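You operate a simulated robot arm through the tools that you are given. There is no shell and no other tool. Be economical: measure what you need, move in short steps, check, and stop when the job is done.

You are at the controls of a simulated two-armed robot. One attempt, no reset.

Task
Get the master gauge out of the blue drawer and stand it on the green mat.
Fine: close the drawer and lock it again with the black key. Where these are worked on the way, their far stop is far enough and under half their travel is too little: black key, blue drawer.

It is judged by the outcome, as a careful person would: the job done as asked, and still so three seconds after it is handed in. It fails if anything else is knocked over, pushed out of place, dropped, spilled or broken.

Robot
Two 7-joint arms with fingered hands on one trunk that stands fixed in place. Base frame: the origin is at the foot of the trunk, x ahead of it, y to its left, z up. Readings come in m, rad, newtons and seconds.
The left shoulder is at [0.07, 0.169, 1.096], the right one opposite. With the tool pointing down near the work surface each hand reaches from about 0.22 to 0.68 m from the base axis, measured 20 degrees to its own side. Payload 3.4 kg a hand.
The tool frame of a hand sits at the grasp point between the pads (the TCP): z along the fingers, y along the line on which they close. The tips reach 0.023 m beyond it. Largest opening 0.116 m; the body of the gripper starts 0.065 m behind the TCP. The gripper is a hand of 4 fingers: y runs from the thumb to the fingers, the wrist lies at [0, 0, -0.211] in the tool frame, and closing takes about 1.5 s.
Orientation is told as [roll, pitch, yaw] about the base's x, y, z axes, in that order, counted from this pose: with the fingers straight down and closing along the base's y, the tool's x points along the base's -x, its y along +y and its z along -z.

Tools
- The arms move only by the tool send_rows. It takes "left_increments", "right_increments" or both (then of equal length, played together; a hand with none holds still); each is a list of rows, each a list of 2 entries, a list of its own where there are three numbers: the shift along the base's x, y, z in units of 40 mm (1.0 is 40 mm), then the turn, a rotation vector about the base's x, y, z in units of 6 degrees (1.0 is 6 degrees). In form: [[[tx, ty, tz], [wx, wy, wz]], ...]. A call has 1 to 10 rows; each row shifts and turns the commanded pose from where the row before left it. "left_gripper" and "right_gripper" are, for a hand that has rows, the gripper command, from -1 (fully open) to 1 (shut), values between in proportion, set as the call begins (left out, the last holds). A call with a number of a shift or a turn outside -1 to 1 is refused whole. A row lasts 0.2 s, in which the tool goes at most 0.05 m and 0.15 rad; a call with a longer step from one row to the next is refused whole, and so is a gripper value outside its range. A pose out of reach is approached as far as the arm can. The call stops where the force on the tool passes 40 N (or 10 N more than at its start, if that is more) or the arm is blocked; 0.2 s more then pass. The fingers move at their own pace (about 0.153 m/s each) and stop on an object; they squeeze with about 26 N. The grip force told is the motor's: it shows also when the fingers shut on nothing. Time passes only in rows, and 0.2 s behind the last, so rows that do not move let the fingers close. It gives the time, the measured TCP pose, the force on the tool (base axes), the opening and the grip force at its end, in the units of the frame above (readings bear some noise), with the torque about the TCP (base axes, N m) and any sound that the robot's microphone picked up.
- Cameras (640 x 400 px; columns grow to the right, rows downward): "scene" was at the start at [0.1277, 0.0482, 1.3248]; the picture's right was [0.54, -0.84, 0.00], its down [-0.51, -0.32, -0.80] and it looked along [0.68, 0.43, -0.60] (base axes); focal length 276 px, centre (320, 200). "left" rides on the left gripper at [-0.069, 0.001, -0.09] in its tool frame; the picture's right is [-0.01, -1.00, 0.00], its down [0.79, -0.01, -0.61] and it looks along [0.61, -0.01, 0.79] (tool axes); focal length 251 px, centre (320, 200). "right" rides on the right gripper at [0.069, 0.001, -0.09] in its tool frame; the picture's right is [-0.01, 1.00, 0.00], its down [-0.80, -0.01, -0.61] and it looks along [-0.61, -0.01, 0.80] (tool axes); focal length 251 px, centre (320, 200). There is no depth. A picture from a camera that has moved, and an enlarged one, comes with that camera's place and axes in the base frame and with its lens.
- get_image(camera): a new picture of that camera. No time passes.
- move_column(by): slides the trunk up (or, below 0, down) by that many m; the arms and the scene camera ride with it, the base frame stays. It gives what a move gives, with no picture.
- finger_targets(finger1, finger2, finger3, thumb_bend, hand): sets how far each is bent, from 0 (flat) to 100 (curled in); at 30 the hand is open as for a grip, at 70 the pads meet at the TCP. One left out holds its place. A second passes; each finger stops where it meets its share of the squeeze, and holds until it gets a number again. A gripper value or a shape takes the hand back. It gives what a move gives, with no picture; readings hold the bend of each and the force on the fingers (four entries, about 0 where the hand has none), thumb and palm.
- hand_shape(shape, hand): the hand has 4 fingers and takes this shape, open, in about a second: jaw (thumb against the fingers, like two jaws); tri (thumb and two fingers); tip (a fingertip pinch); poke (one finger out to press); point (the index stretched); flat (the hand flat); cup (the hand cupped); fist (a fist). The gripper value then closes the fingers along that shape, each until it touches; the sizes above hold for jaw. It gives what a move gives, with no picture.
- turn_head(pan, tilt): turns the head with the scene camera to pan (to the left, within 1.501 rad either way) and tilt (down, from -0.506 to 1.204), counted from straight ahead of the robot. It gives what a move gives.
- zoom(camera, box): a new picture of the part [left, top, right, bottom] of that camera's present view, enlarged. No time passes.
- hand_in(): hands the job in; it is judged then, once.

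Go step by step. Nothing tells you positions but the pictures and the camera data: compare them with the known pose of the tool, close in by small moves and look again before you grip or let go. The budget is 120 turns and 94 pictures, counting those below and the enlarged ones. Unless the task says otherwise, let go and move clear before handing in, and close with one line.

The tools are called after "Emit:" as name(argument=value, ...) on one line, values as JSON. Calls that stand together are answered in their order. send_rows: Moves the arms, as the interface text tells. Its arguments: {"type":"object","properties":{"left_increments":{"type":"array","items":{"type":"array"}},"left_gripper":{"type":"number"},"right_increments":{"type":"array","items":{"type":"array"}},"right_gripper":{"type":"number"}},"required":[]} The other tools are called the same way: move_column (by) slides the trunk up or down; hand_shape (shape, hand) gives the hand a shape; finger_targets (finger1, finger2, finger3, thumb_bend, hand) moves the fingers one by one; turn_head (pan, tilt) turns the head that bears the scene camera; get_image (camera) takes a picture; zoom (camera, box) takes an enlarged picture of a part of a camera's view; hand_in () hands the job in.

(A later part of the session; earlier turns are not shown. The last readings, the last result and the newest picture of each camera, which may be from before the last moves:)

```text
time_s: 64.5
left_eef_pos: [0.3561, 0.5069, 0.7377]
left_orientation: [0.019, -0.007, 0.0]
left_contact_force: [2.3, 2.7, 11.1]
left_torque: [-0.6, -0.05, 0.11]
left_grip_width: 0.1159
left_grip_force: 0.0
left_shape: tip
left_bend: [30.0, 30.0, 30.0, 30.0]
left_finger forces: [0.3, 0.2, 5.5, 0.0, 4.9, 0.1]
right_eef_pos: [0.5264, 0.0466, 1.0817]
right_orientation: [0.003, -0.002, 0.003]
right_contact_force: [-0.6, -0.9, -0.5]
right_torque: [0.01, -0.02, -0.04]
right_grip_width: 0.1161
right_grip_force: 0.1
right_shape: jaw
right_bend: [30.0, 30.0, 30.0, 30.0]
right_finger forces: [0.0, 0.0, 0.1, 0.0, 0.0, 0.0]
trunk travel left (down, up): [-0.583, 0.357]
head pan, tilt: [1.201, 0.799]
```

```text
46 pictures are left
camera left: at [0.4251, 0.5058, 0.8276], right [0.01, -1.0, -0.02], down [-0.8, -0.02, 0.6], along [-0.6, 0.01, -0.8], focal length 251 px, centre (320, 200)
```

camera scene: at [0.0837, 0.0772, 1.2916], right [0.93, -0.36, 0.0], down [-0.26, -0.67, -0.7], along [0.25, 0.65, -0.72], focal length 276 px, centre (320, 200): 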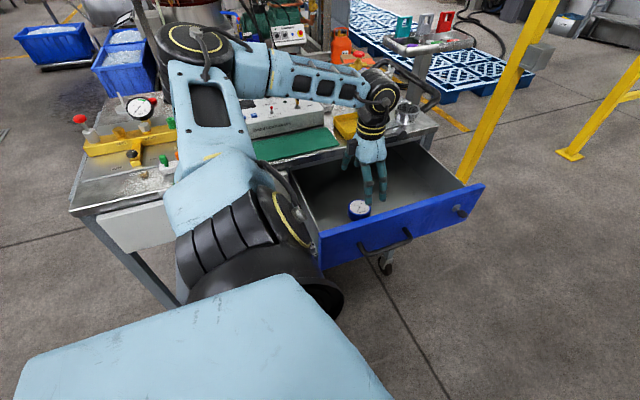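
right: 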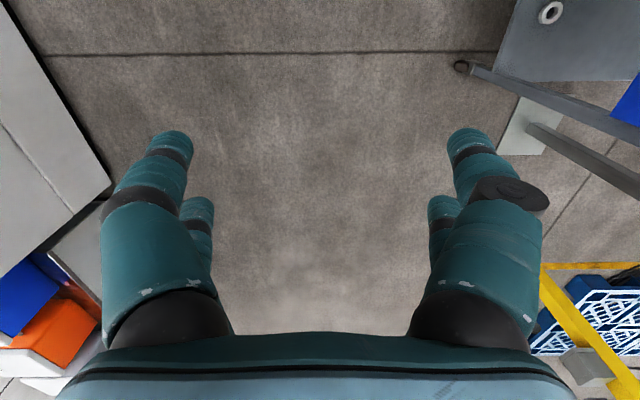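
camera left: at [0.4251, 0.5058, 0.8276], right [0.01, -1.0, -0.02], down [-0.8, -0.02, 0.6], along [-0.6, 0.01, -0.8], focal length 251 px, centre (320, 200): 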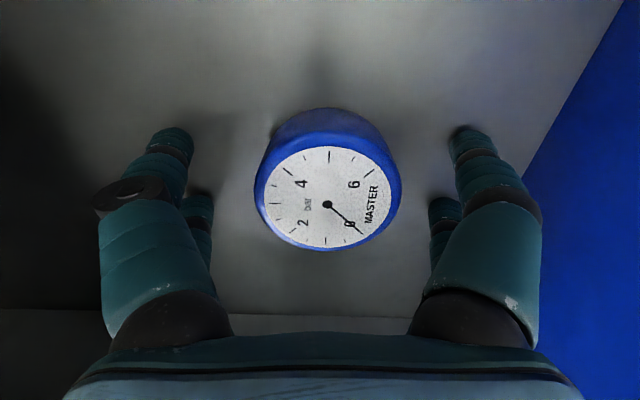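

The fingertips touched the drawer floor lightly. Raising 5 mm and closing on the gauge.

Emit:
send_rows(left_increments=[[[0, -0.05, 0.15], [0, 0, 0]], [[0, 0, 0], [0, 0, 0]]])

Emit:
send_rows(left_increments=[[[0, 0, 0], [0, 0, 0]], [[0, 0, 0], [0, 0, 0]], [[0, 0, 0], [0, 0, 0]], [[0, 0, 0], [0, 0, 0]], [[0, 0, 0], [0, 0, 0]], [[0, 0, 0], [0, 0, 0]]], left_gripper=1)

Emit:
get_image(camera="left")

```text
time_s: 65.1
left_eef_pos: [0.3566, 0.5057, 0.7417]
left_orientation: [0.015, -0.002, 0.001]
left_contact_force: [-0.7, 0.1, 0.3]
left_torque: [-0.03, -0.02, 0.02]
left_grip_width: 0.1159
left_grip_force: 0.0
left_shape: tip
left_bend: [30.0, 30.0, 30.0, 30.0]
left_finger forces: [0.0, 0.0, 0.0, 0.1, 0.0, 0.0]
right_eef_pos: [0.5288, 0.0466, 1.0813]
right_orientation: [0.001, -0.001, 0.003]
right_contact_force: [0.4, 0.5, 0.8]
right_torque: [-0.03, -0.04, 0.0]
right_grip_width: 0.1157
right_grip_force: 0.0
right_shape: jaw
right_bend: [30.0, 30.0, 30.0, 30.0]
right_finger forces: [0.0, 0.0, 0.0, 0.1, 0.0, 0.0]
trunk travel left (down, up): [-0.583, 0.357]
head pan, tilt: [1.201, 0.799]
```

```text
time_s: 66.5
left_eef_pos: [0.3565, 0.5073, 0.7407]
left_orientation: [0.016, 0.0, 0.0]
left_contact_force: [0.0, 0.2, -0.4]
left_torque: [-0.09, 0.01, -0.03]
left_grip_width: 0.0457
left_grip_force: 26.1
left_shape: tip
left_bend: [73.0, 73.0, 73.0, 76.0]
left_finger forces: [25.5, 23.1, 21.4, 0.1, 24.1, 0.0]
right_eef_pos: [0.5289, 0.0472, 1.0798]
right_orientation: [0.003, -0.002, 0.003]
right_contact_force: [0.1, 0.0, 0.0]
right_torque: [-0.01, 0.01, 0.03]
right_grip_width: 0.1158
right_grip_force: 0.0
right_shape: jaw
right_bend: [30.0, 30.0, 30.0, 30.0]
right_finger forces: [0.0, 0.0, 0.0, 0.1, 0.0, 0.0]
trunk travel left (down, up): [-0.583, 0.357]
head pan, tilt: [1.201, 0.799]
```

```text
45 pictures are left
camera left: at [0.4265, 0.5059, 0.8309], right [0.01, -1.0, -0.02], down [-0.79, -0.02, 0.61], along [-0.61, 0.01, -0.79], focal length 251 px, centre (320, 200)
```

left: 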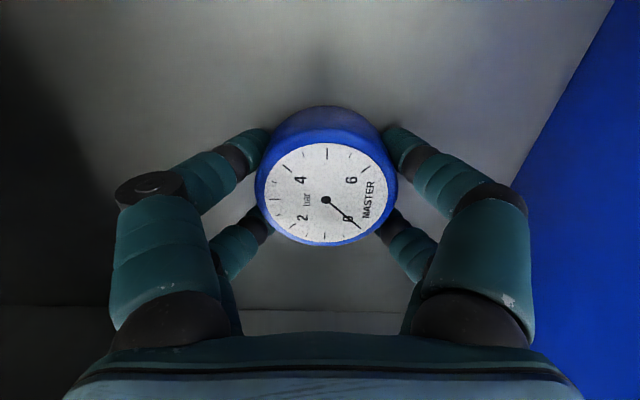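

Firm four-finger grip on the gauge. Lifting it clear of the drawer and bench.

Emit:
send_rows(left_increments=[[[0, 0, 0.3], [0, 0, 0]], [[0, 0, 0.7], [0, 0, 0]], [[0, 0, 0.9], [0, 0, 0]], [[0, 0, 0.9], [0, 0, 0]], [[0, 0, 0.9], [0, 0, 0]], [[0, 0, 0.9], [0, 0, 0]], [[0, 0, 0.9], [0, 0, 0]], [[0, 0, 0.5], [0, 0, 0]]])

Emit:
get_image(camera="left")

Emit:
get_image(camera="scene")

```text
time_s: 68.3
left_eef_pos: [0.3582, 0.507, 0.9803]
left_orientation: [0.016, -0.001, 0.001]
left_contact_force: [0.0, 0.6, -1.9]
left_torque: [0.0, 0.01, 0.02]
left_grip_width: 0.0453
left_grip_force: 26.4
left_shape: tip
left_bend: [73.0, 73.0, 73.0, 76.0]
left_finger forces: [27.1, 24.9, 23.5, 0.0, 25.9, 0.1]
right_eef_pos: [0.5287, 0.0482, 1.0804]
right_orientation: [0.001, -0.002, 0.003]
right_contact_force: [0.1, -0.2, 0.2]
right_torque: [0.0, -0.01, 0.02]
right_grip_width: 0.1158
right_grip_force: 0.1
right_shape: jaw
right_bend: [30.0, 30.0, 30.0, 30.0]
right_finger forces: [0.1, 0.1, 0.1, 0.0, 0.0, 0.0]
trunk travel left (down, up): [-0.583, 0.357]
head pan, tilt: [1.201, 0.799]
```

```text
44 pictures are left
camera left: at [0.4272, 0.506, 1.0693], right [0.01, -1.0, -0.02], down [-0.79, -0.02, 0.61], along [-0.61, 0.01, -0.8], focal length 251 px, centre (320, 200)
```

left: 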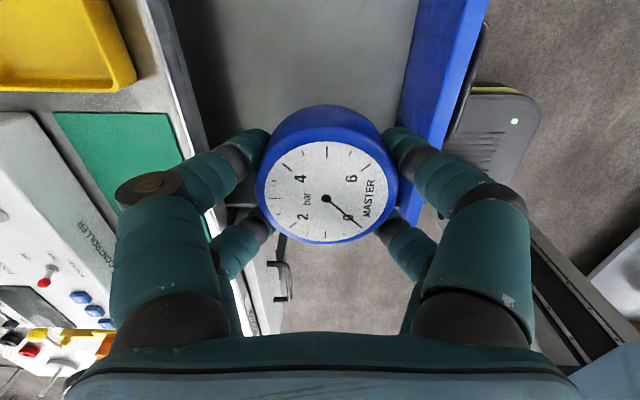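

```text
43 pictures are left
camera scene: at [0.0835, 0.0769, 1.2916], right [0.93, -0.36, 0.0], down [-0.26, -0.67, -0.7], along [0.25, 0.65, -0.72], focal length 276 px, centre (320, 200)
```

scene: 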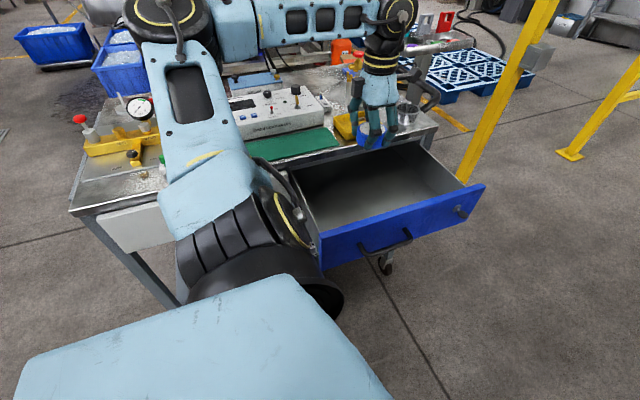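

The mat spans about x 0.12–0.355, y 0.64–0.735, with the controller right behind it. I'll yaw the hand −90° so it opens along the mat's length, then move over it.

Emit:
send_rows(left_increments=[[[0, 0, 0.1], [0, 0, -1]], [[0, 0, 0.1], [0, 0, -1]], [[0, 0, 0.1], [0, 0, -1]], [[0, 0, 0.1], [0, 0, -1]], [[0, 0, 0.1], [0, 0, -1]], [[0, 0, 0], [0, 0, -1]], [[0, 0, 0], [0, 0, -1]], [[0, 0, 0], [0, 0, -1]], [[0, 0, 0], [0, 0, -1]], [[0, 0, 0], [0, 0, -1]]])

Emit:
send_rows(left_increments=[[[-0.3, 0.4, 0], [0, 0, -1]], [[-0.3, 0.5, 0], [0, 0, -1]], [[-0.3, 0.5, 0], [0, 0, -1]], [[-0.3, 0.5, 0], [0, 0, -1]], [[-0.3, 0.5, 0], [0, 0, -1]]])

Emit:
get_image(camera="left")

Emit:
get_image(camera="scene")

```text
time_s: 70.5
left_eef_pos: [0.3579, 0.5055, 0.9995]
left_orientation: [0.017, 0.001, -1.049]
left_contact_force: [0.4, 0.4, -1.7]
left_torque: [0.02, -0.02, -0.01]
left_grip_width: 0.0455
left_grip_force: 26.0
left_shape: tip
left_bend: [73.0, 73.0, 73.0, 76.0]
left_finger forces: [27.3, 25.2, 23.9, 0.0, 26.2, 0.0]
right_eef_pos: [0.5298, 0.0471, 1.0804]
right_orientation: [-0.001, -0.002, 0.003]
right_contact_force: [-0.2, -0.5, 0.1]
right_torque: [-0.01, 0.02, 0.0]
right_grip_width: 0.1161
right_grip_force: 0.0
right_shape: jaw
right_bend: [30.0, 30.0, 30.0, 30.0]
right_finger forces: [0.1, 0.0, 0.0, 0.0, 0.0, 0.0]
trunk travel left (down, up): [-0.583, 0.357]
head pan, tilt: [1.201, 0.799]
```

```text
time_s: 71.7
left_eef_pos: [0.3074, 0.5608, 0.9979]
left_orientation: [0.01, -0.037, -1.329]
left_contact_force: [-0.3, 0.3, -2.0]
left_torque: [0.03, 0.0, 0.03]
left_grip_width: 0.0452
left_grip_force: 26.1
left_shape: tip
left_bend: [73.0, 73.0, 73.0, 76.0]
left_finger forces: [27.6, 25.8, 24.4, 0.0, 26.7, 0.1]
left hand out of reach, approached as far as the arm can: row 3, 4, 5
right_eef_pos: [0.5291, 0.0474, 1.08]
right_orientation: [0.002, -0.004, 0.004]
right_contact_force: [0.7, -0.1, 0.0]
right_torque: [-0.03, 0.02, 0.02]
right_grip_width: 0.1159
right_grip_force: 0.1
right_shape: jaw
right_bend: [30.0, 30.0, 30.0, 30.0]
right_finger forces: [0.1, 0.0, 0.0, 0.0, 0.0, 0.1]
trunk travel left (down, up): [-0.583, 0.357]
head pan, tilt: [1.201, 0.799]
```

```text
42 pictures are left
camera left: at [0.3233, 0.4979, 1.0889], right [-0.97, -0.25, -0.01], down [-0.21, 0.79, 0.58], along [-0.14, 0.56, -0.82], focal length 251 px, centre (320, 200)
```

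left: 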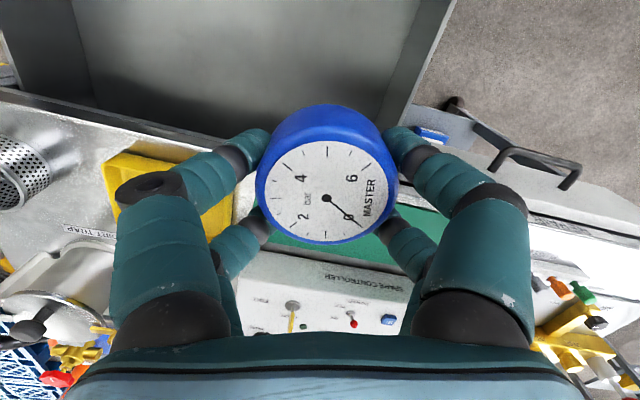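

```text
41 pictures are left
camera scene: at [0.0838, 0.0767, 1.2916], right [0.93, -0.36, 0.0], down [-0.26, -0.67, -0.7], along [0.25, 0.65, -0.72], focal length 276 px, centre (320, 200)
```

scene: 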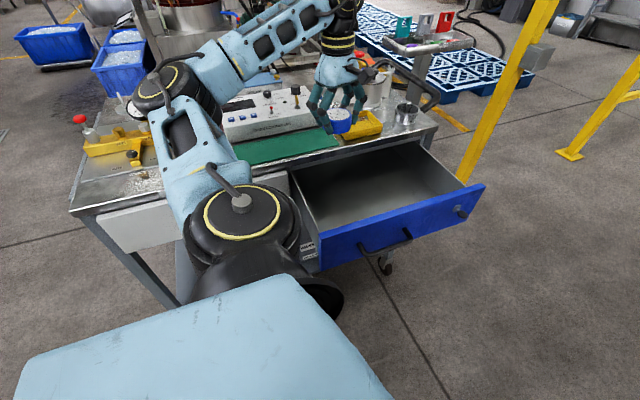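

The wrist limit is near −76° yaw; about −70° is enough. I'll level the hand, ease the yaw a bit, and move over the mat.

Emit:
send_rows(left_increments=[[[0, 0, 0], [0.34, 0.085, 1]], [[-0.3, 0.6, 0], [0, 0, 0]], [[-0.3, 0.6, 0], [0, 0, 0]], [[-0.3, 0.6, 0], [0, 0, 0]], [[-0.3, 0.6, 0], [0, 0, 0]], [[-0.2, 0.6, 0], [0, 0, 0]]])

Emit:
get_image(camera="left")

Emit:
get_image(camera="scene")

```text
time_s: 73.1
left_eef_pos: [0.2912, 0.5953, 0.997]
left_orientation: [0.014, 0.0, -1.224]
left_contact_force: [-0.1, -1.1, -2.4]
left_torque: [0.0, 0.0, 0.02]
left_grip_width: 0.0451
left_grip_force: 26.2
left_shape: tip
left_bend: [73.0, 74.0, 73.0, 76.0]
left_finger forces: [27.8, 25.8, 24.5, 0.0, 26.7, 0.0]
left hand out of reach, approached as far as the arm can: row 3, 4, 5, 6
right_eef_pos: [0.5287, 0.0488, 1.0797]
right_orientation: [0.003, -0.003, 0.004]
right_contact_force: [-0.6, 0.3, -0.2]
right_torque: [0.0, 0.02, 0.01]
right_grip_width: 0.1158
right_grip_force: 0.2
right_shape: jaw
right_bend: [30.0, 30.0, 30.0, 30.0]
right_finger forces: [0.0, 0.0, 0.1, 0.1, 0.0, 0.1]
trunk travel left (down, up): [-0.583, 0.357]
head pan, tilt: [1.201, 0.799]
```

```text
40 pictures are left
camera left: at [0.3157, 0.5302, 1.0868], right [-0.94, -0.35, -0.01], down [-0.29, 0.74, 0.61], along [-0.2, 0.57, -0.79], focal length 251 px, centre (320, 200)
```

left: 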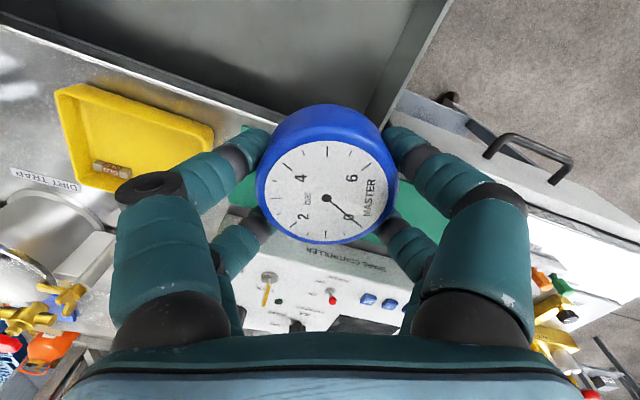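

```text
39 pictures are left
camera scene: at [0.0837, 0.077, 1.2916], right [0.93, -0.36, 0.0], down [-0.26, -0.67, -0.7], along [0.25, 0.65, -0.72], focal length 276 px, centre (320, 200)
```

scene: 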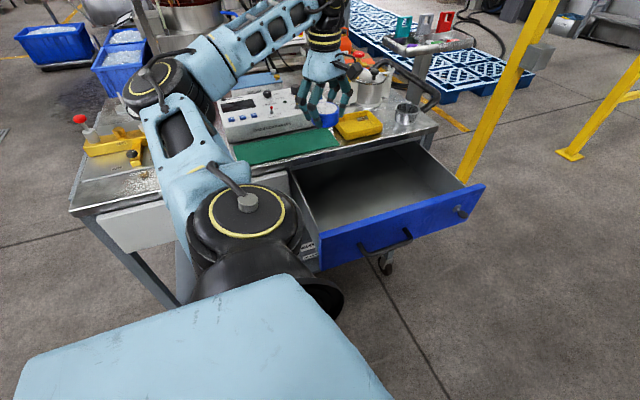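

Negative yaw gets worse further out; positive yaw should suit the arm better. Rolling the other way toward +90°.

Emit:
send_rows(left_increments=[[[0, -0.2, 0], [0, 0, 1]], [[0, -0.2, 0], [0, 0, 1]], [[0, -0.2, 0], [0, 0, 1]], [[0, -0.2, 0], [0, 0, 1]], [[0, 0, 0], [0, 0, 1]], [[0, 0, 0], [0, 0, 1]], [[0, 0, 0], [0, 0, 1]], [[0, 0, 0], [0, 0, 1]], [[0, 0, 0], [0, 0, 1]], [[0, 0, 0], [0, 0, 1]]])

Emit:
send_rows(left_increments=[[[0, 0, 0], [0, 0, 1]], [[0, 0, 0], [0, 0, 1]], [[0, 0, 0], [0, 0, 1]], [[0, 0, 0], [0, 0, 1]], [[0, 0, 0], [0, 0, 1]], [[0, 0, 0], [0, 0, 1]], [[0, 0, 0], [0, 0, 1]], [[0, 0, 0], [0, 0, 1]], [[0, 0, 0], [0, 0, 1]], [[0, 0, 0], [0, 0, 1]]])

Emit:
send_rows(left_increments=[[[0, 0, 0], [0, 0, 1]], [[0, 0, 0], [0, 0, 1]], [[0, 0, 0], [0, 0, 1]], [[0, 0, 0], [0, 0, 1]], [[0, 0, 0], [0, 0, 1]], [[0, 0, 0], [0, 0, 1]], [[0, 0, 0], [0, 0, 0.8]]])

Emit:
get_image(camera="scene")

```text
time_s: 75.3
left_eef_pos: [0.2952, 0.5623, 0.9956]
left_orientation: [0.014, 0.001, -0.175]
left_contact_force: [-0.1, 0.3, -1.9]
left_torque: [0.03, -0.01, 0.01]
left_grip_width: 0.0452
left_grip_force: 26.0
left_shape: tip
left_bend: [73.0, 74.0, 73.0, 76.0]
left_finger forces: [27.9, 25.8, 24.8, 0.0, 26.9, 0.0]
right_eef_pos: [0.5289, 0.0477, 1.0789]
right_orientation: [0.002, -0.001, 0.005]
right_contact_force: [0.8, 0.7, -0.3]
right_torque: [0.02, 0.01, 0.02]
right_grip_width: 0.1156
right_grip_force: 0.0
right_shape: jaw
right_bend: [30.0, 30.0, 30.0, 30.0]
right_finger forces: [0.1, 0.0, 0.0, 0.0, 0.0, 0.0]
trunk travel left (down, up): [-0.583, 0.357]
head pan, tilt: [1.201, 0.799]
```

```text
time_s: 77.5
left_eef_pos: [0.296, 0.561, 0.9973]
left_orientation: [0.015, 0.0, 0.874]
left_contact_force: [-0.6, -0.1, -2.0]
left_torque: [-0.01, -0.01, 0.01]
left_grip_width: 0.0448
left_grip_force: 26.1
left_shape: tip
left_bend: [73.0, 74.0, 73.0, 76.0]
left_finger forces: [27.8, 25.8, 25.0, 0.1, 27.1, 0.0]
right_eef_pos: [0.5283, 0.047, 1.0809]
right_orientation: [0.0, -0.002, 0.003]
right_contact_force: [0.1, 0.1, 0.7]
right_torque: [0.02, 0.03, 0.0]
right_grip_width: 0.1158
right_grip_force: 0.0
right_shape: jaw
right_bend: [30.0, 30.0, 30.0, 30.0]
right_finger forces: [0.0, 0.0, 0.0, 0.0, 0.1, 0.0]
trunk travel left (down, up): [-0.583, 0.357]
head pan, tilt: [1.201, 0.799]
```

```text
time_s: 79.1
left_eef_pos: [0.2941, 0.5628, 0.9964]
left_orientation: [0.014, 0.001, 1.585]
left_contact_force: [0.5, 0.2, -1.9]
left_torque: [-0.01, 0.0, 0.01]
left_grip_width: 0.0453
left_grip_force: 26.5
left_shape: tip
left_bend: [73.0, 74.0, 73.0, 76.0]
left_finger forces: [27.8, 25.9, 25.0, 0.0, 27.1, 0.1]
right_eef_pos: [0.5286, 0.0473, 1.0807]
right_orientation: [-0.001, -0.003, 0.002]
right_contact_force: [0.0, 0.0, -1.0]
right_torque: [0.0, 0.0, 0.0]
right_grip_width: 0.1159
right_grip_force: 0.1
right_shape: jaw
right_bend: [30.0, 30.0, 30.0, 30.0]
right_finger forces: [0.0, 0.1, 0.0, 0.0, 0.0, 0.0]
trunk travel left (down, up): [-0.583, 0.357]
head pan, tilt: [1.201, 0.799]
```

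```text
38 pictures are left
camera scene: at [0.0836, 0.0771, 1.2916], right [0.93, -0.36, 0.0], down [-0.26, -0.67, -0.7], along [0.25, 0.65, -0.72], focal length 276 px, centre (320, 200)
```

scene: 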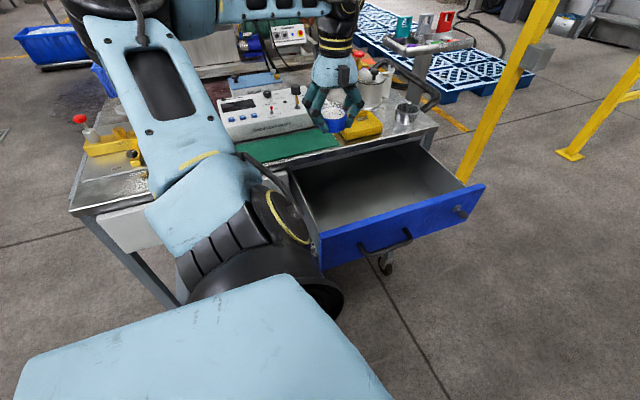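

Now move over the mat.

Emit:
send_rows(left_increments=[[[-0.28, 0.75, 0], [0, 0, 0]], [[-0.28, 0.75, 0], [0, 0, 0]], [[-0.28, 0.75, 0], [0, 0, 0]], [[-0.28, 0.75, 0], [0, 0, 0]]])

Emit:
get_image(camera="left")

Emit:
zoom(camera="scene", box=[180, 40, 420, 190])

```text
time_s: 80.1
left_eef_pos: [0.2505, 0.6824, 0.9947]
left_orientation: [0.016, 0.002, 1.582]
left_contact_force: [0.3, 0.5, -1.9]
left_torque: [0.0, 0.03, 0.0]
left_grip_width: 0.0454
left_grip_force: 25.9
left_shape: tip
left_bend: [73.0, 74.0, 73.0, 76.0]
left_finger forces: [28.1, 25.9, 25.5, 0.1, 27.3, 0.1]
right_eef_pos: [0.5281, 0.0492, 1.0799]
right_orientation: [0.0, -0.002, 0.003]
right_contact_force: [0.1, -0.2, -0.9]
right_torque: [-0.05, 0.02, 0.02]
right_grip_width: 0.1159
right_grip_force: 0.1
right_shape: jaw
right_bend: [30.0, 30.0, 30.0, 30.0]
right_finger forces: [0.0, 0.0, 0.1, 0.0, 0.0, 0.0]
trunk travel left (down, up): [-0.583, 0.357]
head pan, tilt: [1.201, 0.799]
```

```text
37 pictures are left
camera left: at [0.2509, 0.7505, 1.0846], right [1.0, 0.02, -0.01], down [0.03, -0.79, 0.61], along [0.0, -0.61, -0.79], focal length 251 px, centre (320, 200)
```

left: 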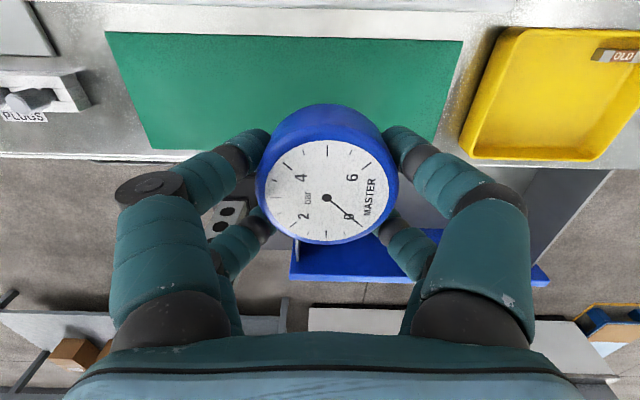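

```text
2.67 times, centred on (300, 115) of scene
camera zoom: at [0.0834, 0.0783, 1.2915], right [0.93, -0.36, 0.0], down [-0.26, -0.67, -0.7], along [0.25, 0.65, -0.72], focal length 734 px, centre (373, 427)
```

zoom: 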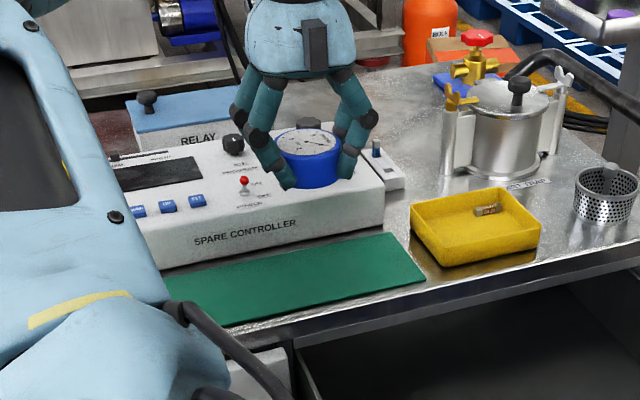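

The mat spans x 0.085–0.354, y 0.638–0.732 and the gauge is over its middle. Descending slowly.

Emit:
send_rows(left_increments=[[[0, 0.03, -0.6], [0, 0, 0]], [[0, 0.03, -0.6], [0, 0, 0]], [[0, 0, -0.6], [0, 0, 0]], [[0, 0, -0.4], [0, 0, 0]]])

Emit:
zoom(camera="scene", box=[180, 40, 420, 190])

```text
time_s: 81.1
left_eef_pos: [0.249, 0.6837, 0.9092]
left_orientation: [0.014, -0.002, 1.582]
left_contact_force: [-0.1, 0.3, -2.1]
left_torque: [0.01, 0.04, -0.01]
left_grip_width: 0.0448
left_grip_force: 26.0
left_shape: tip
left_bend: [73.0, 74.0, 73.0, 76.0]
left_finger forces: [28.3, 26.7, 25.0, 0.1, 27.4, 0.0]
right_eef_pos: [0.5291, 0.0505, 1.0803]
right_orientation: [0.0, -0.002, 0.002]
right_contact_force: [-0.6, -0.2, -0.1]
right_torque: [0.01, -0.03, -0.03]
right_grip_width: 0.1157
right_grip_force: 0.0
right_shape: jaw
right_bend: [30.0, 30.0, 30.0, 30.0]
right_finger forces: [0.0, 0.0, 0.0, 0.0, 0.0, 0.0]
trunk travel left (down, up): [-0.583, 0.357]
head pan, tilt: [1.201, 0.799]
```

```text
2.67 times, centred on (300, 115) of scene
camera zoom: at [0.0836, 0.0776, 1.2915], right [0.93, -0.36, 0.0], down [-0.26, -0.67, -0.7], along [0.25, 0.65, -0.72], focal length 734 px, centre (373, 427)
```

zoom: 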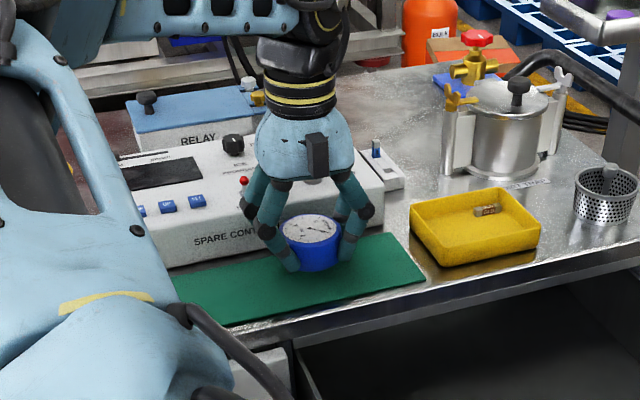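

Emit:
send_rows(left_increments=[[[0, 0, -0.1], [0, 0, 0]], [[0, 0, -0.1], [0, 0, 0]], [[0, 0, -0.1], [0, 0, 0]]])

Emit:
send_rows(left_increments=[[[0, 0, -0.07], [0, 0, 0]], [[0, 0, -0.06], [0, 0, 0]]])

```text
time_s: 81.9
left_eef_pos: [0.2494, 0.684, 0.8975]
left_orientation: [0.015, 0.001, 1.583]
left_contact_force: [-0.4, 0.1, -1.5]
left_torque: [-0.04, 0.0, 0.01]
left_grip_width: 0.0448
left_grip_force: 26.0
left_shape: tip
left_bend: [73.0, 74.0, 73.0, 76.0]
left_finger forces: [28.4, 26.8, 25.1, 0.0, 27.5, 0.0]
right_eef_pos: [0.5295, 0.0486, 1.08]
right_orientation: [0.0, -0.002, 0.002]
right_contact_force: [0.3, 0.0, -0.2]
right_torque: [0.04, 0.02, -0.01]
right_grip_width: 0.1159
right_grip_force: 0.0
right_shape: jaw
right_bend: [30.0, 30.0, 30.0, 30.0]
right_finger forces: [0.0, 0.0, 0.0, 0.0, 0.1, 0.0]
trunk travel left (down, up): [-0.583, 0.357]
head pan, tilt: [1.201, 0.799]
```

```text
time_s: 82.5
left_eef_pos: [0.25, 0.6843, 0.8915]
left_orientation: [0.016, 0.001, 1.583]
left_contact_force: [-0.5, -0.4, -2.5]
left_torque: [-0.01, -0.02, -0.03]
left_grip_width: 0.0449
left_grip_force: 26.1
left_shape: tip
left_bend: [73.0, 74.0, 73.0, 76.0]
left_finger forces: [28.4, 26.8, 25.1, 0.0, 27.5, 0.0]
right_eef_pos: [0.5286, 0.0478, 1.0796]
right_orientation: [0.002, -0.001, 0.003]
right_contact_force: [0.0, -0.8, -0.3]
right_torque: [-0.04, 0.03, 0.02]
right_grip_width: 0.1157
right_grip_force: 0.1
right_shape: jaw
right_bend: [30.0, 30.0, 30.0, 30.0]
right_finger forces: [0.2, 0.1, 0.0, 0.0, 0.0, 0.1]
trunk travel left (down, up): [-0.583, 0.357]
head pan, tilt: [1.201, 0.799]
```

Not touching yet; continuing in small steps.

Emit:
send_rows(left_increments=[[[0, 0, -0.05], [0, 0, 0]], [[0, 0, -0.05], [0, 0, 0]]])

Emit:
send_rows(left_increments=[[[0, 0, -0.05], [0, 0, 0]], [[0, 0, -0.05], [0, 0, 0]]])

Emit:
zoom(camera="scene", box=[240, 90, 360, 165])

```text
time_s: 83.1
left_eef_pos: [0.2498, 0.683, 0.8877]
left_orientation: [0.013, -0.001, 1.584]
left_contact_force: [1.4, 2.4, 5.0]
left_torque: [0.09, -0.13, -0.05]
left_grip_width: 0.0456
left_grip_force: 25.5
left_shape: tip
left_bend: [73.0, 74.0, 73.0, 76.0]
left_finger forces: [29.0, 26.9, 25.5, 0.0, 28.4, 0.0]
right_eef_pos: [0.5284, 0.0476, 1.08]
right_orientation: [0.002, -0.002, 0.005]
right_contact_force: [-0.3, -0.7, 0.0]
right_torque: [-0.02, -0.01, 0.01]
right_grip_width: 0.116
right_grip_force: 0.1
right_shape: jaw
right_bend: [30.0, 30.0, 30.0, 30.0]
right_finger forces: [0.0, 0.0, 0.1, 0.0, 0.0, 0.1]
trunk travel left (down, up): [-0.583, 0.357]
head pan, tilt: [1.201, 0.799]
```

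```text
time_s: 83.7
left_eef_pos: [0.2494, 0.6829, 0.8874]
left_orientation: [0.011, -0.006, 1.585]
left_contact_force: [5.5, 14.6, 28.8]
left_torque: [0.31, -0.31, -0.03]
left_grip_width: 0.0455
left_grip_force: 26.3
left_shape: tip
left_bend: [74.0, 74.0, 74.0, 76.0]
left_finger forces: [32.6, 25.6, 27.0, 0.0, 33.3, 0.0]
right_eef_pos: [0.5287, 0.046, 1.0823]
right_orientation: [0.004, -0.004, 0.003]
right_contact_force: [-0.1, -0.2, 0.9]
right_torque: [0.0, -0.04, 0.01]
right_grip_width: 0.1157
right_grip_force: 0.2
right_shape: jaw
right_bend: [30.0, 30.0, 30.0, 30.0]
right_finger forces: [0.0, 0.0, 0.0, 0.0, 0.0, 0.0]
trunk travel left (down, up): [-0.583, 0.357]
head pan, tilt: [1.201, 0.799]
```

```text
5.33 times, centred on (300, 128) of scene
camera zoom: at [0.0823, 0.0744, 1.2923], right [0.93, -0.36, 0.0], down [-0.26, -0.67, -0.7], along [0.25, 0.65, -0.72], focal length 1469 px, centre (427, 587)
```

zoom: 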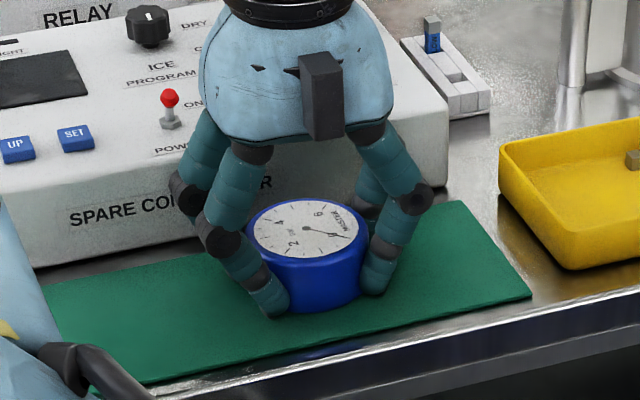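

The gauge is on the mat, pressed slightly. Easing the load off, then opening.

Emit:
send_rows(left_increments=[[[0, 0, 0.1], [0, 0, 0]], [[0, 0, 0], [0, 0, 0]]])

Emit:
send_rows(left_increments=[[[0, 0, 0], [0, 0, 0]], [[0, 0, 0], [0, 0, 0]], [[0, 0, 0], [0, 0, 0]], [[0, 0, 0], [0, 0, 0]]], left_gripper=-0.6)

Emit:
get_image(camera="left")

```text
time_s: 84.3
left_eef_pos: [0.2487, 0.6837, 0.8877]
left_orientation: [0.017, 0.001, 1.583]
left_contact_force: [3.9, 8.3, 13.9]
left_torque: [0.25, -0.34, 0.05]
left_grip_width: 0.0457
left_grip_force: 25.8
left_shape: tip
left_bend: [74.0, 74.0, 74.0, 76.0]
left_finger forces: [31.3, 26.6, 26.1, 0.0, 31.6, 0.0]
right_eef_pos: [0.5286, 0.0478, 1.0808]
right_orientation: [0.002, -0.001, 0.003]
right_contact_force: [0.1, -0.1, -0.6]
right_torque: [0.01, -0.04, -0.01]
right_grip_width: 0.1158
right_grip_force: 0.0
right_shape: jaw
right_bend: [30.0, 30.0, 30.0, 30.0]
right_finger forces: [0.0, 0.0, 0.1, 0.1, 0.0, 0.1]
trunk travel left (down, up): [-0.583, 0.357]
head pan, tilt: [1.201, 0.799]
```

```text
time_s: 85.3
left_eef_pos: [0.2494, 0.6831, 0.8867]
left_orientation: [0.015, 0.0, 1.583]
left_contact_force: [0.3, -0.5, 0.4]
left_torque: [0.01, -0.01, 0.02]
left_grip_width: 0.0927
left_grip_force: 0.1
left_shape: tip
left_bend: [59.0, 59.0, 59.0, 59.0]
left_finger forces: [0.0, 0.0, 0.1, 0.1, 0.0, 0.1]
right_eef_pos: [0.5281, 0.0476, 1.0807]
right_orientation: [0.001, -0.002, 0.003]
right_contact_force: [0.7, -0.4, 0.4]
right_torque: [-0.02, -0.05, -0.02]
right_grip_width: 0.1157
right_grip_force: 0.0
right_shape: jaw
right_bend: [30.0, 30.0, 30.0, 30.0]
right_finger forces: [0.1, 0.0, 0.0, 0.1, 0.0, 0.0]
trunk travel left (down, up): [-0.583, 0.357]
head pan, tilt: [1.201, 0.799]
```

```text
33 pictures are left
camera left: at [0.2507, 0.7523, 0.9768], right [1.0, 0.02, -0.02], down [0.03, -0.79, 0.61], along [0.0, -0.61, -0.79], focal length 251 px, centre (320, 200)
```

left: 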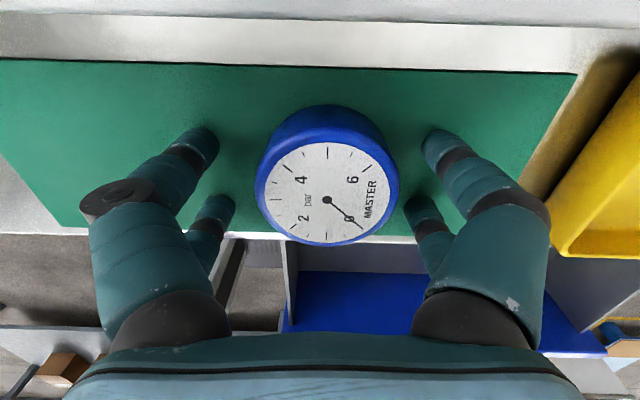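

The gauge stands free on the mat. Lifting straight up, then retreating toward the open side while turning the yaw back to 0.

Emit:
send_rows(left_increments=[[[0, 0, 0.5], [0, 0, 0]], [[0, 0, 0.8], [0, 0, 0]], [[0, 0, 0.9], [0, 0, 0]], [[0, 0, 0.9], [0, 0, 0]], [[0, 0, 0.5], [0, 0, 0]], [[0.4, -0.8, 0], [0, 0, -1]], [[0.4, -0.8, 0], [0, 0, -1]], [[0.4, -0.8, 0], [0, 0, -1]], [[0.4, -0.8, 0], [0, 0, -1]], [[0.4, -0.8, 0], [0, 0, -1]]], left_gripper=-1)

Emit:
send_rows(left_increments=[[[0.4, -0.8, 0], [0, 0, -1]], [[0.4, -0.8, 0], [0, 0, -1]], [[0.1, -0.8, 0], [0, 0, -1]], [[0, -0.4, 0], [0, 0, -1]], [[0, 0, 0], [0, 0, -1]], [[0, 0, 0], [0, 0, -1]], [[0, 0, 0], [0, 0, -1]], [[0, 0, 0], [0, 0, -1]], [[0, 0, 0], [0, 0, -1]], [[0, 0, 0], [0, 0, -1]]])

Emit:
get_image(camera="scene")

Emit:
get_image(camera="left")

```text
time_s: 87.5
left_eef_pos: [0.3321, 0.5226, 1.0318]
left_orientation: [0.015, -0.001, 1.059]
left_contact_force: [0.6, 0.0, 0.6]
left_torque: [0.01, 0.03, -0.02]
left_grip_width: 0.1158
left_grip_force: 0.1
left_shape: tip
left_bend: [30.0, 30.0, 30.0, 30.0]
left_finger forces: [0.0, 0.0, 0.0, 0.0, 0.0, 0.1]
right_eef_pos: [0.5288, 0.0486, 1.0801]
right_orientation: [0.003, -0.002, 0.001]
right_contact_force: [0.0, -0.3, 0.1]
right_torque: [-0.01, -0.03, -0.01]
right_grip_width: 0.1158
right_grip_force: 0.1
right_shape: jaw
right_bend: [30.0, 30.0, 30.0, 30.0]
right_finger forces: [0.0, 0.0, 0.0, 0.0, 0.0, 0.0]
trunk travel left (down, up): [-0.583, 0.357]
head pan, tilt: [1.201, 0.799]
```

```text
time_s: 89.7
left_eef_pos: [0.366, 0.4127, 1.0319]
left_orientation: [0.014, 0.002, 0.011]
left_contact_force: [-0.7, -0.7, -0.2]
left_torque: [0.01, -0.01, -0.02]
left_grip_width: 0.1161
left_grip_force: 0.1
left_shape: tip
left_bend: [30.0, 30.0, 30.0, 30.0]
left_finger forces: [0.0, 0.1, 0.1, 0.0, 0.1, 0.0]
right_eef_pos: [0.5284, 0.0478, 1.0801]
right_orientation: [0.001, -0.001, 0.003]
right_contact_force: [0.0, 0.4, -0.4]
right_torque: [-0.01, 0.0, 0.0]
right_grip_width: 0.116
right_grip_force: 0.0
right_shape: jaw
right_bend: [30.0, 30.0, 30.0, 30.0]
right_finger forces: [0.0, 0.0, 0.2, 0.0, 0.0, 0.1]
trunk travel left (down, up): [-0.583, 0.357]
head pan, tilt: [1.201, 0.799]
```

```text
32 pictures are left
camera scene: at [0.0834, 0.0769, 1.2916], right [0.93, -0.36, 0.0], down [-0.26, -0.67, -0.7], along [0.25, 0.65, -0.72], focal length 276 px, centre (320, 200)
```

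scene: 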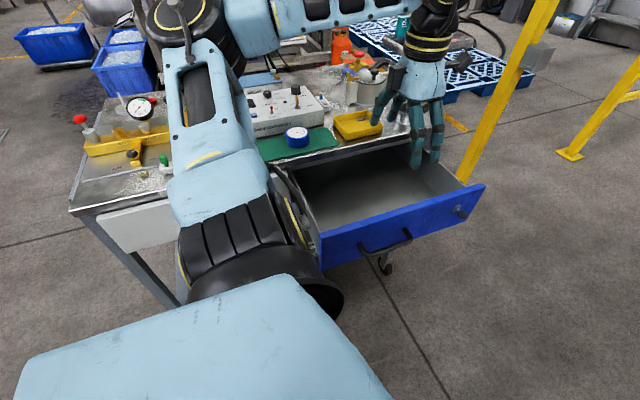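

```text
31 pictures are left
camera left: at [0.4351, 0.4124, 1.1207], right [0.02, -1.0, -0.01], down [-0.79, -0.02, 0.61], along [-0.61, 0.0, -0.79], focal length 251 px, centre (320, 200)
```

left: 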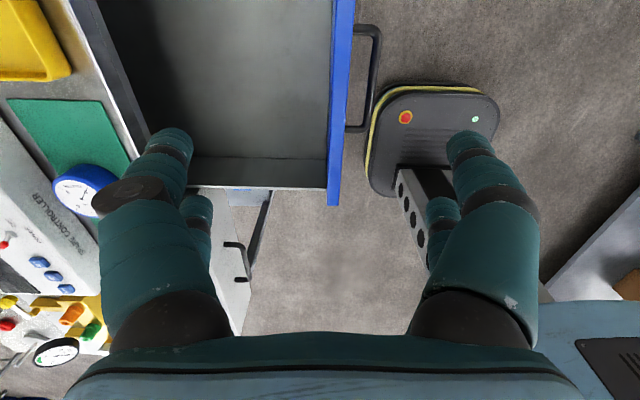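

Next, the reverse of the pull: go to the near side of the handle and approach the bar at the same tilt.

Emit:
send_rows(left_increments=[[[0, -0.85, 0], [1, 0, -0.1]], [[0, -0.85, 0], [1, 0, 0]], [[0, -0.85, 0], [1, 0, 0]], [[0, -0.85, -0.4], [1, 0, 0]], [[0, 0, -0.9], [1, 0, 0]], [[0, 0, -0.9], [1, 0, 0]], [[0, 0, -0.9], [0, 0, 0]], [[0, 0, -0.9], [0, 0, 0]], [[0, 0, -0.7], [0, 0, 0]]], left_gripper=-0.5)

Emit:
get_image(camera="left")

```text
time_s: 91.7
left_eef_pos: [0.3665, 0.2756, 0.8432]
left_orientation: [0.641, -0.002, 0.002]
left_contact_force: [0.0, 0.1, -1.2]
left_torque: [0.01, -0.01, -0.02]
left_grip_width: 0.0872
left_grip_force: 0.1
left_shape: tip
left_bend: [63.0, 63.0, 63.0, 63.0]
left_finger forces: [0.0, 0.1, 0.0, 0.1, 0.0, 0.1]
right_eef_pos: [0.5296, 0.0485, 1.0802]
right_orientation: [0.001, -0.002, 0.004]
right_contact_force: [0.7, 0.3, -0.2]
right_torque: [0.0, 0.03, -0.01]
right_grip_width: 0.1158
right_grip_force: 0.2
right_shape: jaw
right_bend: [30.0, 30.0, 30.0, 30.0]
right_finger forces: [0.0, 0.1, 0.0, 0.0, 0.0, 0.0]
trunk travel left (down, up): [-0.583, 0.357]
head pan, tilt: [1.201, 0.799]
```

```text
30 pictures are left
camera left: at [0.4367, 0.2218, 0.9149], right [0.01, -0.8, -0.6], down [-0.8, -0.37, 0.48], along [-0.61, 0.47, -0.64], focal length 251 px, centre (320, 200)
```

left: 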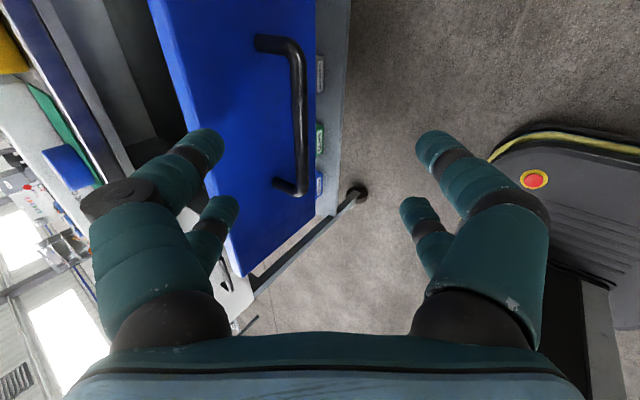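

Emit:
send_rows(left_increments=[[[0, 0.42, -0.65], [0, 0, 0]], [[0, 0.42, -0.65], [0, 0, 0]], [[0, 0.33, -0.5], [0, 0, 0]]], left_gripper=-0.3)

Emit:
get_image(camera="left")

```text
time_s: 92.5
left_eef_pos: [0.3657, 0.3241, 0.7716]
left_orientation: [0.641, -0.003, 0.001]
left_contact_force: [0.6, 0.3, 0.8]
left_torque: [-0.04, 0.0, 0.0]
left_grip_width: 0.076
left_grip_force: 0.0
left_shape: tip
left_bend: [69.0, 69.0, 69.0, 70.0]
left_finger forces: [0.1, 0.0, 0.1, 0.0, 0.1, 0.1]
right_eef_pos: [0.5289, 0.0483, 1.0819]
right_orientation: [0.003, -0.002, 0.004]
right_contact_force: [0.0, 0.6, 0.1]
right_torque: [-0.03, 0.02, -0.03]
right_grip_width: 0.1159
right_grip_force: 0.1
right_shape: jaw
right_bend: [30.0, 30.0, 30.0, 30.0]
right_finger forces: [0.1, 0.0, 0.1, 0.0, 0.0, 0.0]
trunk travel left (down, up): [-0.583, 0.357]
head pan, tilt: [1.201, 0.799]
```

```text
29 pictures are left
camera left: at [0.4358, 0.2694, 0.8431], right [0.01, -0.8, -0.6], down [-0.8, -0.37, 0.48], along [-0.61, 0.47, -0.64], focal length 251 px, centre (320, 200)
```

left: 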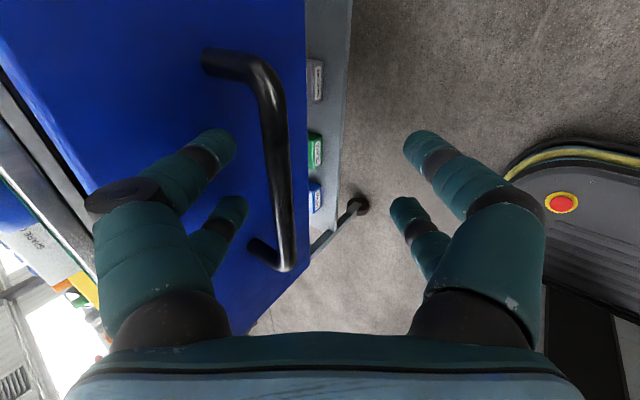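

The bar sits about 15 mm further in than expected; adjusting y before closing.

Emit:
send_rows(left_increments=[[[0, 0.35, 0.05], [0, 0, 0]], [[0, 0, 0], [0, 0, 0]]])

Emit:
send_rows(left_increments=[[[0, 0, 0], [0, 0, 0]], [[0, 0, 0], [0, 0, 0]], [[0, 0, 0], [0, 0, 0]], [[0, 0, 0], [0, 0, 0]], [[0, 0, 0], [0, 0, 0]], [[0, 0, 0], [0, 0, 0]]], left_gripper=1)

Emit:
get_image(camera="left")

```text
time_s: 93.1
left_eef_pos: [0.3659, 0.3358, 0.7737]
left_orientation: [0.644, -0.002, 0.002]
left_contact_force: [-0.2, -1.4, -0.7]
left_torque: [0.0, 0.02, -0.01]
left_grip_width: 0.0745
left_grip_force: 0.1
left_shape: tip
left_bend: [71.0, 71.0, 69.0, 70.0]
left_finger forces: [0.9, 0.8, 0.0, 0.0, 0.0, 0.0]
right_eef_pos: [0.5294, 0.0479, 1.0792]
right_orientation: [0.002, -0.002, 0.003]
right_contact_force: [-0.4, -0.6, 0.1]
right_torque: [0.0, -0.01, -0.03]
right_grip_width: 0.1161
right_grip_force: 0.1
right_shape: jaw
right_bend: [30.0, 30.0, 30.0, 30.0]
right_finger forces: [0.0, 0.1, 0.0, 0.0, 0.0, 0.0]
trunk travel left (down, up): [-0.583, 0.357]
head pan, tilt: [1.201, 0.799]
```

```text
time_s: 94.5
left_eef_pos: [0.3653, 0.3374, 0.7727]
left_orientation: [0.643, 0.001, 0.002]
left_contact_force: [-3.9, -2.6, -13.6]
left_torque: [-0.25, -0.04, 0.07]
left_grip_width: 0.0019
left_grip_force: 26.0
left_shape: tip
left_bend: [75.0, 75.0, 62.0, 61.0]
left_finger forces: [17.6, 17.4, 22.8, 0.1, 21.5, 0.0]
right_eef_pos: [0.5286, 0.0484, 1.0802]
right_orientation: [-0.001, -0.003, 0.003]
right_contact_force: [0.3, -0.2, -0.4]
right_torque: [-0.03, -0.01, 0.04]
right_grip_width: 0.1159
right_grip_force: 0.0
right_shape: jaw
right_bend: [30.0, 30.0, 30.0, 30.0]
right_finger forces: [0.0, 0.1, 0.1, 0.1, 0.0, 0.0]
trunk travel left (down, up): [-0.583, 0.357]
head pan, tilt: [1.201, 0.799]
```

```text
28 pictures are left
camera left: at [0.4357, 0.2834, 0.8447], right [0.01, -0.8, -0.6], down [-0.79, -0.37, 0.48], along [-0.61, 0.47, -0.64], focal length 251 px, centre (320, 200)
```

left: 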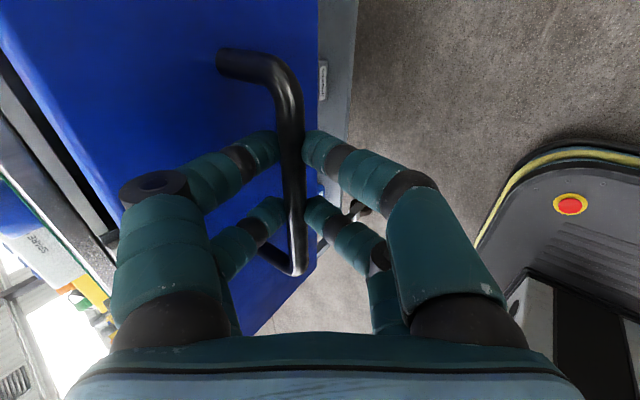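

Bar gripped. Pushing the drawer in, first part.

Emit:
send_rows(left_increments=[[[0, 0.4, -0.03], [0, 0, 0]], [[0, 0.45, 0], [0, 0, 0]], [[0, 0.45, 0], [0, 0, 0]], [[0, 0.45, 0], [0, 0, 0]], [[0, 0.45, 0], [0, 0, 0]], [[0, 0.45, 0], [0, 0, 0]]])

Emit:
send_rows(left_increments=[[[0, 0, -0.03], [1, 0, 0]], [[0, 0, -0.03], [1, 0, 0]], [[0, 0, -0.03], [1, 0, 0]], [[0, 0, -0.03], [1, 0, 0]]])

```text
time_s: 95.9
left_eef_pos: [0.3661, 0.444, 0.7719]
left_orientation: [0.644, -0.002, 0.002]
left_contact_force: [-0.3, -1.6, 2.1]
left_torque: [0.09, -0.06, 0.06]
left_grip_width: 0.002
left_grip_force: 25.8
left_shape: tip
left_bend: [75.0, 75.0, 62.0, 62.0]
left_finger forces: [21.1, 20.7, 21.9, 0.0, 20.5, 0.1]
right_eef_pos: [0.5278, 0.0468, 1.0812]
right_orientation: [0.003, -0.002, 0.004]
right_contact_force: [0.0, 0.2, 0.7]
right_torque: [0.0, 0.01, -0.03]
right_grip_width: 0.1158
right_grip_force: 0.0
right_shape: jaw
right_bend: [30.0, 30.0, 30.0, 30.0]
right_finger forces: [0.1, 0.1, 0.0, 0.0, 0.2, 0.0]
trunk travel left (down, up): [-0.583, 0.357]
head pan, tilt: [1.201, 0.799]
```

```text
time_s: 96.9
left_eef_pos: [0.3656, 0.4449, 0.7654]
left_orientation: [1.055, 0.002, -0.001]
left_contact_force: [-1.1, -1.9, -30.2]
left_torque: [-0.83, -0.02, 0.09]
left_grip_width: 0.0014
left_grip_force: 26.0
left_shape: tip
left_bend: [74.0, 74.0, 63.0, 63.0]
left_finger forces: [16.4, 16.4, 30.1, 0.0, 28.7, 0.0]
right_eef_pos: [0.5315, 0.0509, 1.0784]
right_orientation: [-0.001, 0.002, 0.003]
right_contact_force: [-0.2, 0.0, -0.3]
right_torque: [0.02, 0.03, 0.0]
right_grip_width: 0.116
right_grip_force: 0.1
right_shape: jaw
right_bend: [30.0, 30.0, 30.0, 30.0]
right_finger forces: [0.1, 0.0, 0.0, 0.0, 0.1, 0.0]
trunk travel left (down, up): [-0.583, 0.357]
head pan, tilt: [1.201, 0.799]
```

Emit:
send_rows(left_increments=[[[0, 0.2, -0.1], [0, 0, 0]], [[0, 0.45, 0], [0, 0, 0]], [[0, 0.45, 0], [0, 0, 0]], [[0, 0.45, 0], [0, 0, 0]], [[0, 0.45, 0], [0, 0, 0]], [[0, 0.45, 0], [0, 0, 0]]])

Emit:
send_rows(left_increments=[[[0, 0.2, 0], [0, 0, 0]], [[0, 0.2, 0], [0, 0, 0]], [[0, 0.15, 0], [0, 0, 0]], [[0, 0.15, 0], [0, 0, 0]]])

Emit:
get_image(camera="left")

Emit:
get_image(camera="scene")

```text
time_s: 98.3
left_eef_pos: [0.3666, 0.545, 0.7643]
left_orientation: [1.057, 0.001, -0.002]
left_contact_force: [1.9, 0.1, -25.6]
left_torque: [-0.62, -0.05, 0.01]
left_grip_width: 0.0015
left_grip_force: 25.6
left_shape: tip
left_bend: [74.0, 74.0, 64.0, 64.0]
left_finger forces: [17.5, 17.7, 29.2, 0.0, 27.0, 0.0]
left hand out of reach, approached as far as the arm can: row 1
right_eef_pos: [0.5309, 0.052, 1.0788]
right_orientation: [-0.004, 0.0, 0.002]
right_contact_force: [-1.1, -0.5, -0.4]
right_torque: [0.01, 0.0, 0.01]
right_grip_width: 0.1156
right_grip_force: 0.1
right_shape: jaw
right_bend: [30.0, 30.0, 30.0, 30.0]
right_finger forces: [0.0, 0.0, 0.0, 0.1, 0.0, 0.1]
trunk travel left (down, up): [-0.583, 0.357]
head pan, tilt: [1.201, 0.799]
```

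```text
time_s: 99.0
left_eef_pos: [0.3663, 0.5532, 0.7649]
left_orientation: [1.049, 0.001, -0.003]
left_contact_force: [2.7, -22.6, -12.1]
left_torque: [-0.25, -0.03, -0.06]
left_grip_width: 0.0018
left_grip_force: 26.0
left_shape: tip
left_bend: [74.0, 74.0, 66.0, 64.0]
left_finger forces: [19.2, 18.6, 28.1, 0.0, 26.9, 0.0]
right_eef_pos: [0.5294, 0.0478, 1.0795]
right_orientation: [0.003, 0.0, 0.003]
right_contact_force: [0.9, -0.3, -0.2]
right_torque: [-0.05, 0.02, -0.03]
right_grip_width: 0.1159
right_grip_force: 0.1
right_shape: jaw
right_bend: [30.0, 30.0, 30.0, 30.0]
right_finger forces: [0.1, 0.1, 0.0, 0.0, 0.0, 0.0]
trunk travel left (down, up): [-0.583, 0.357]
head pan, tilt: [1.201, 0.799]
stopped in row 3 (left hand): the force on the tool passed its limit at 43 N (the readings are from after the stop); the commanded pose is now the measured one
```

```text
27 pictures are left
camera left: at [0.435, 0.4764, 0.8096], right [0.01, -0.5, -0.87], down [-0.8, -0.53, 0.3], along [-0.6, 0.69, -0.4], focal length 251 px, centre (320, 200)
```

left: 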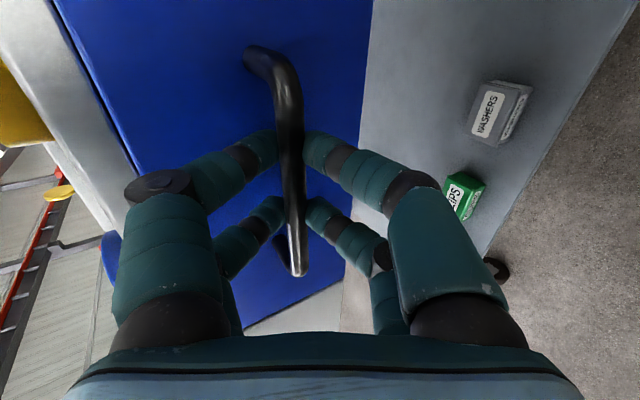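

```text
26 pictures are left
camera scene: at [0.0857, 0.0759, 1.2918], right [0.93, -0.36, 0.0], down [-0.26, -0.67, -0.7], along [0.25, 0.65, -0.72], focal length 276 px, centre (320, 200)
```

scene: 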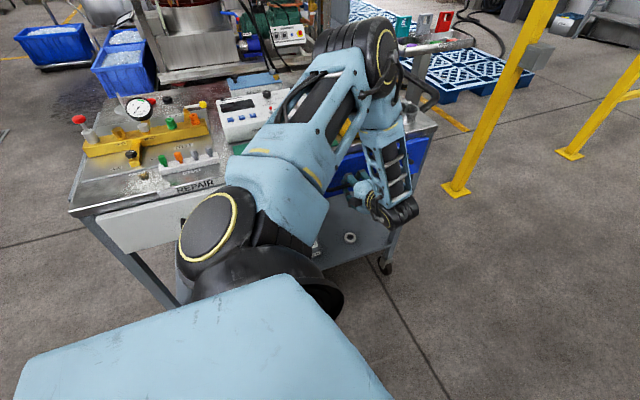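

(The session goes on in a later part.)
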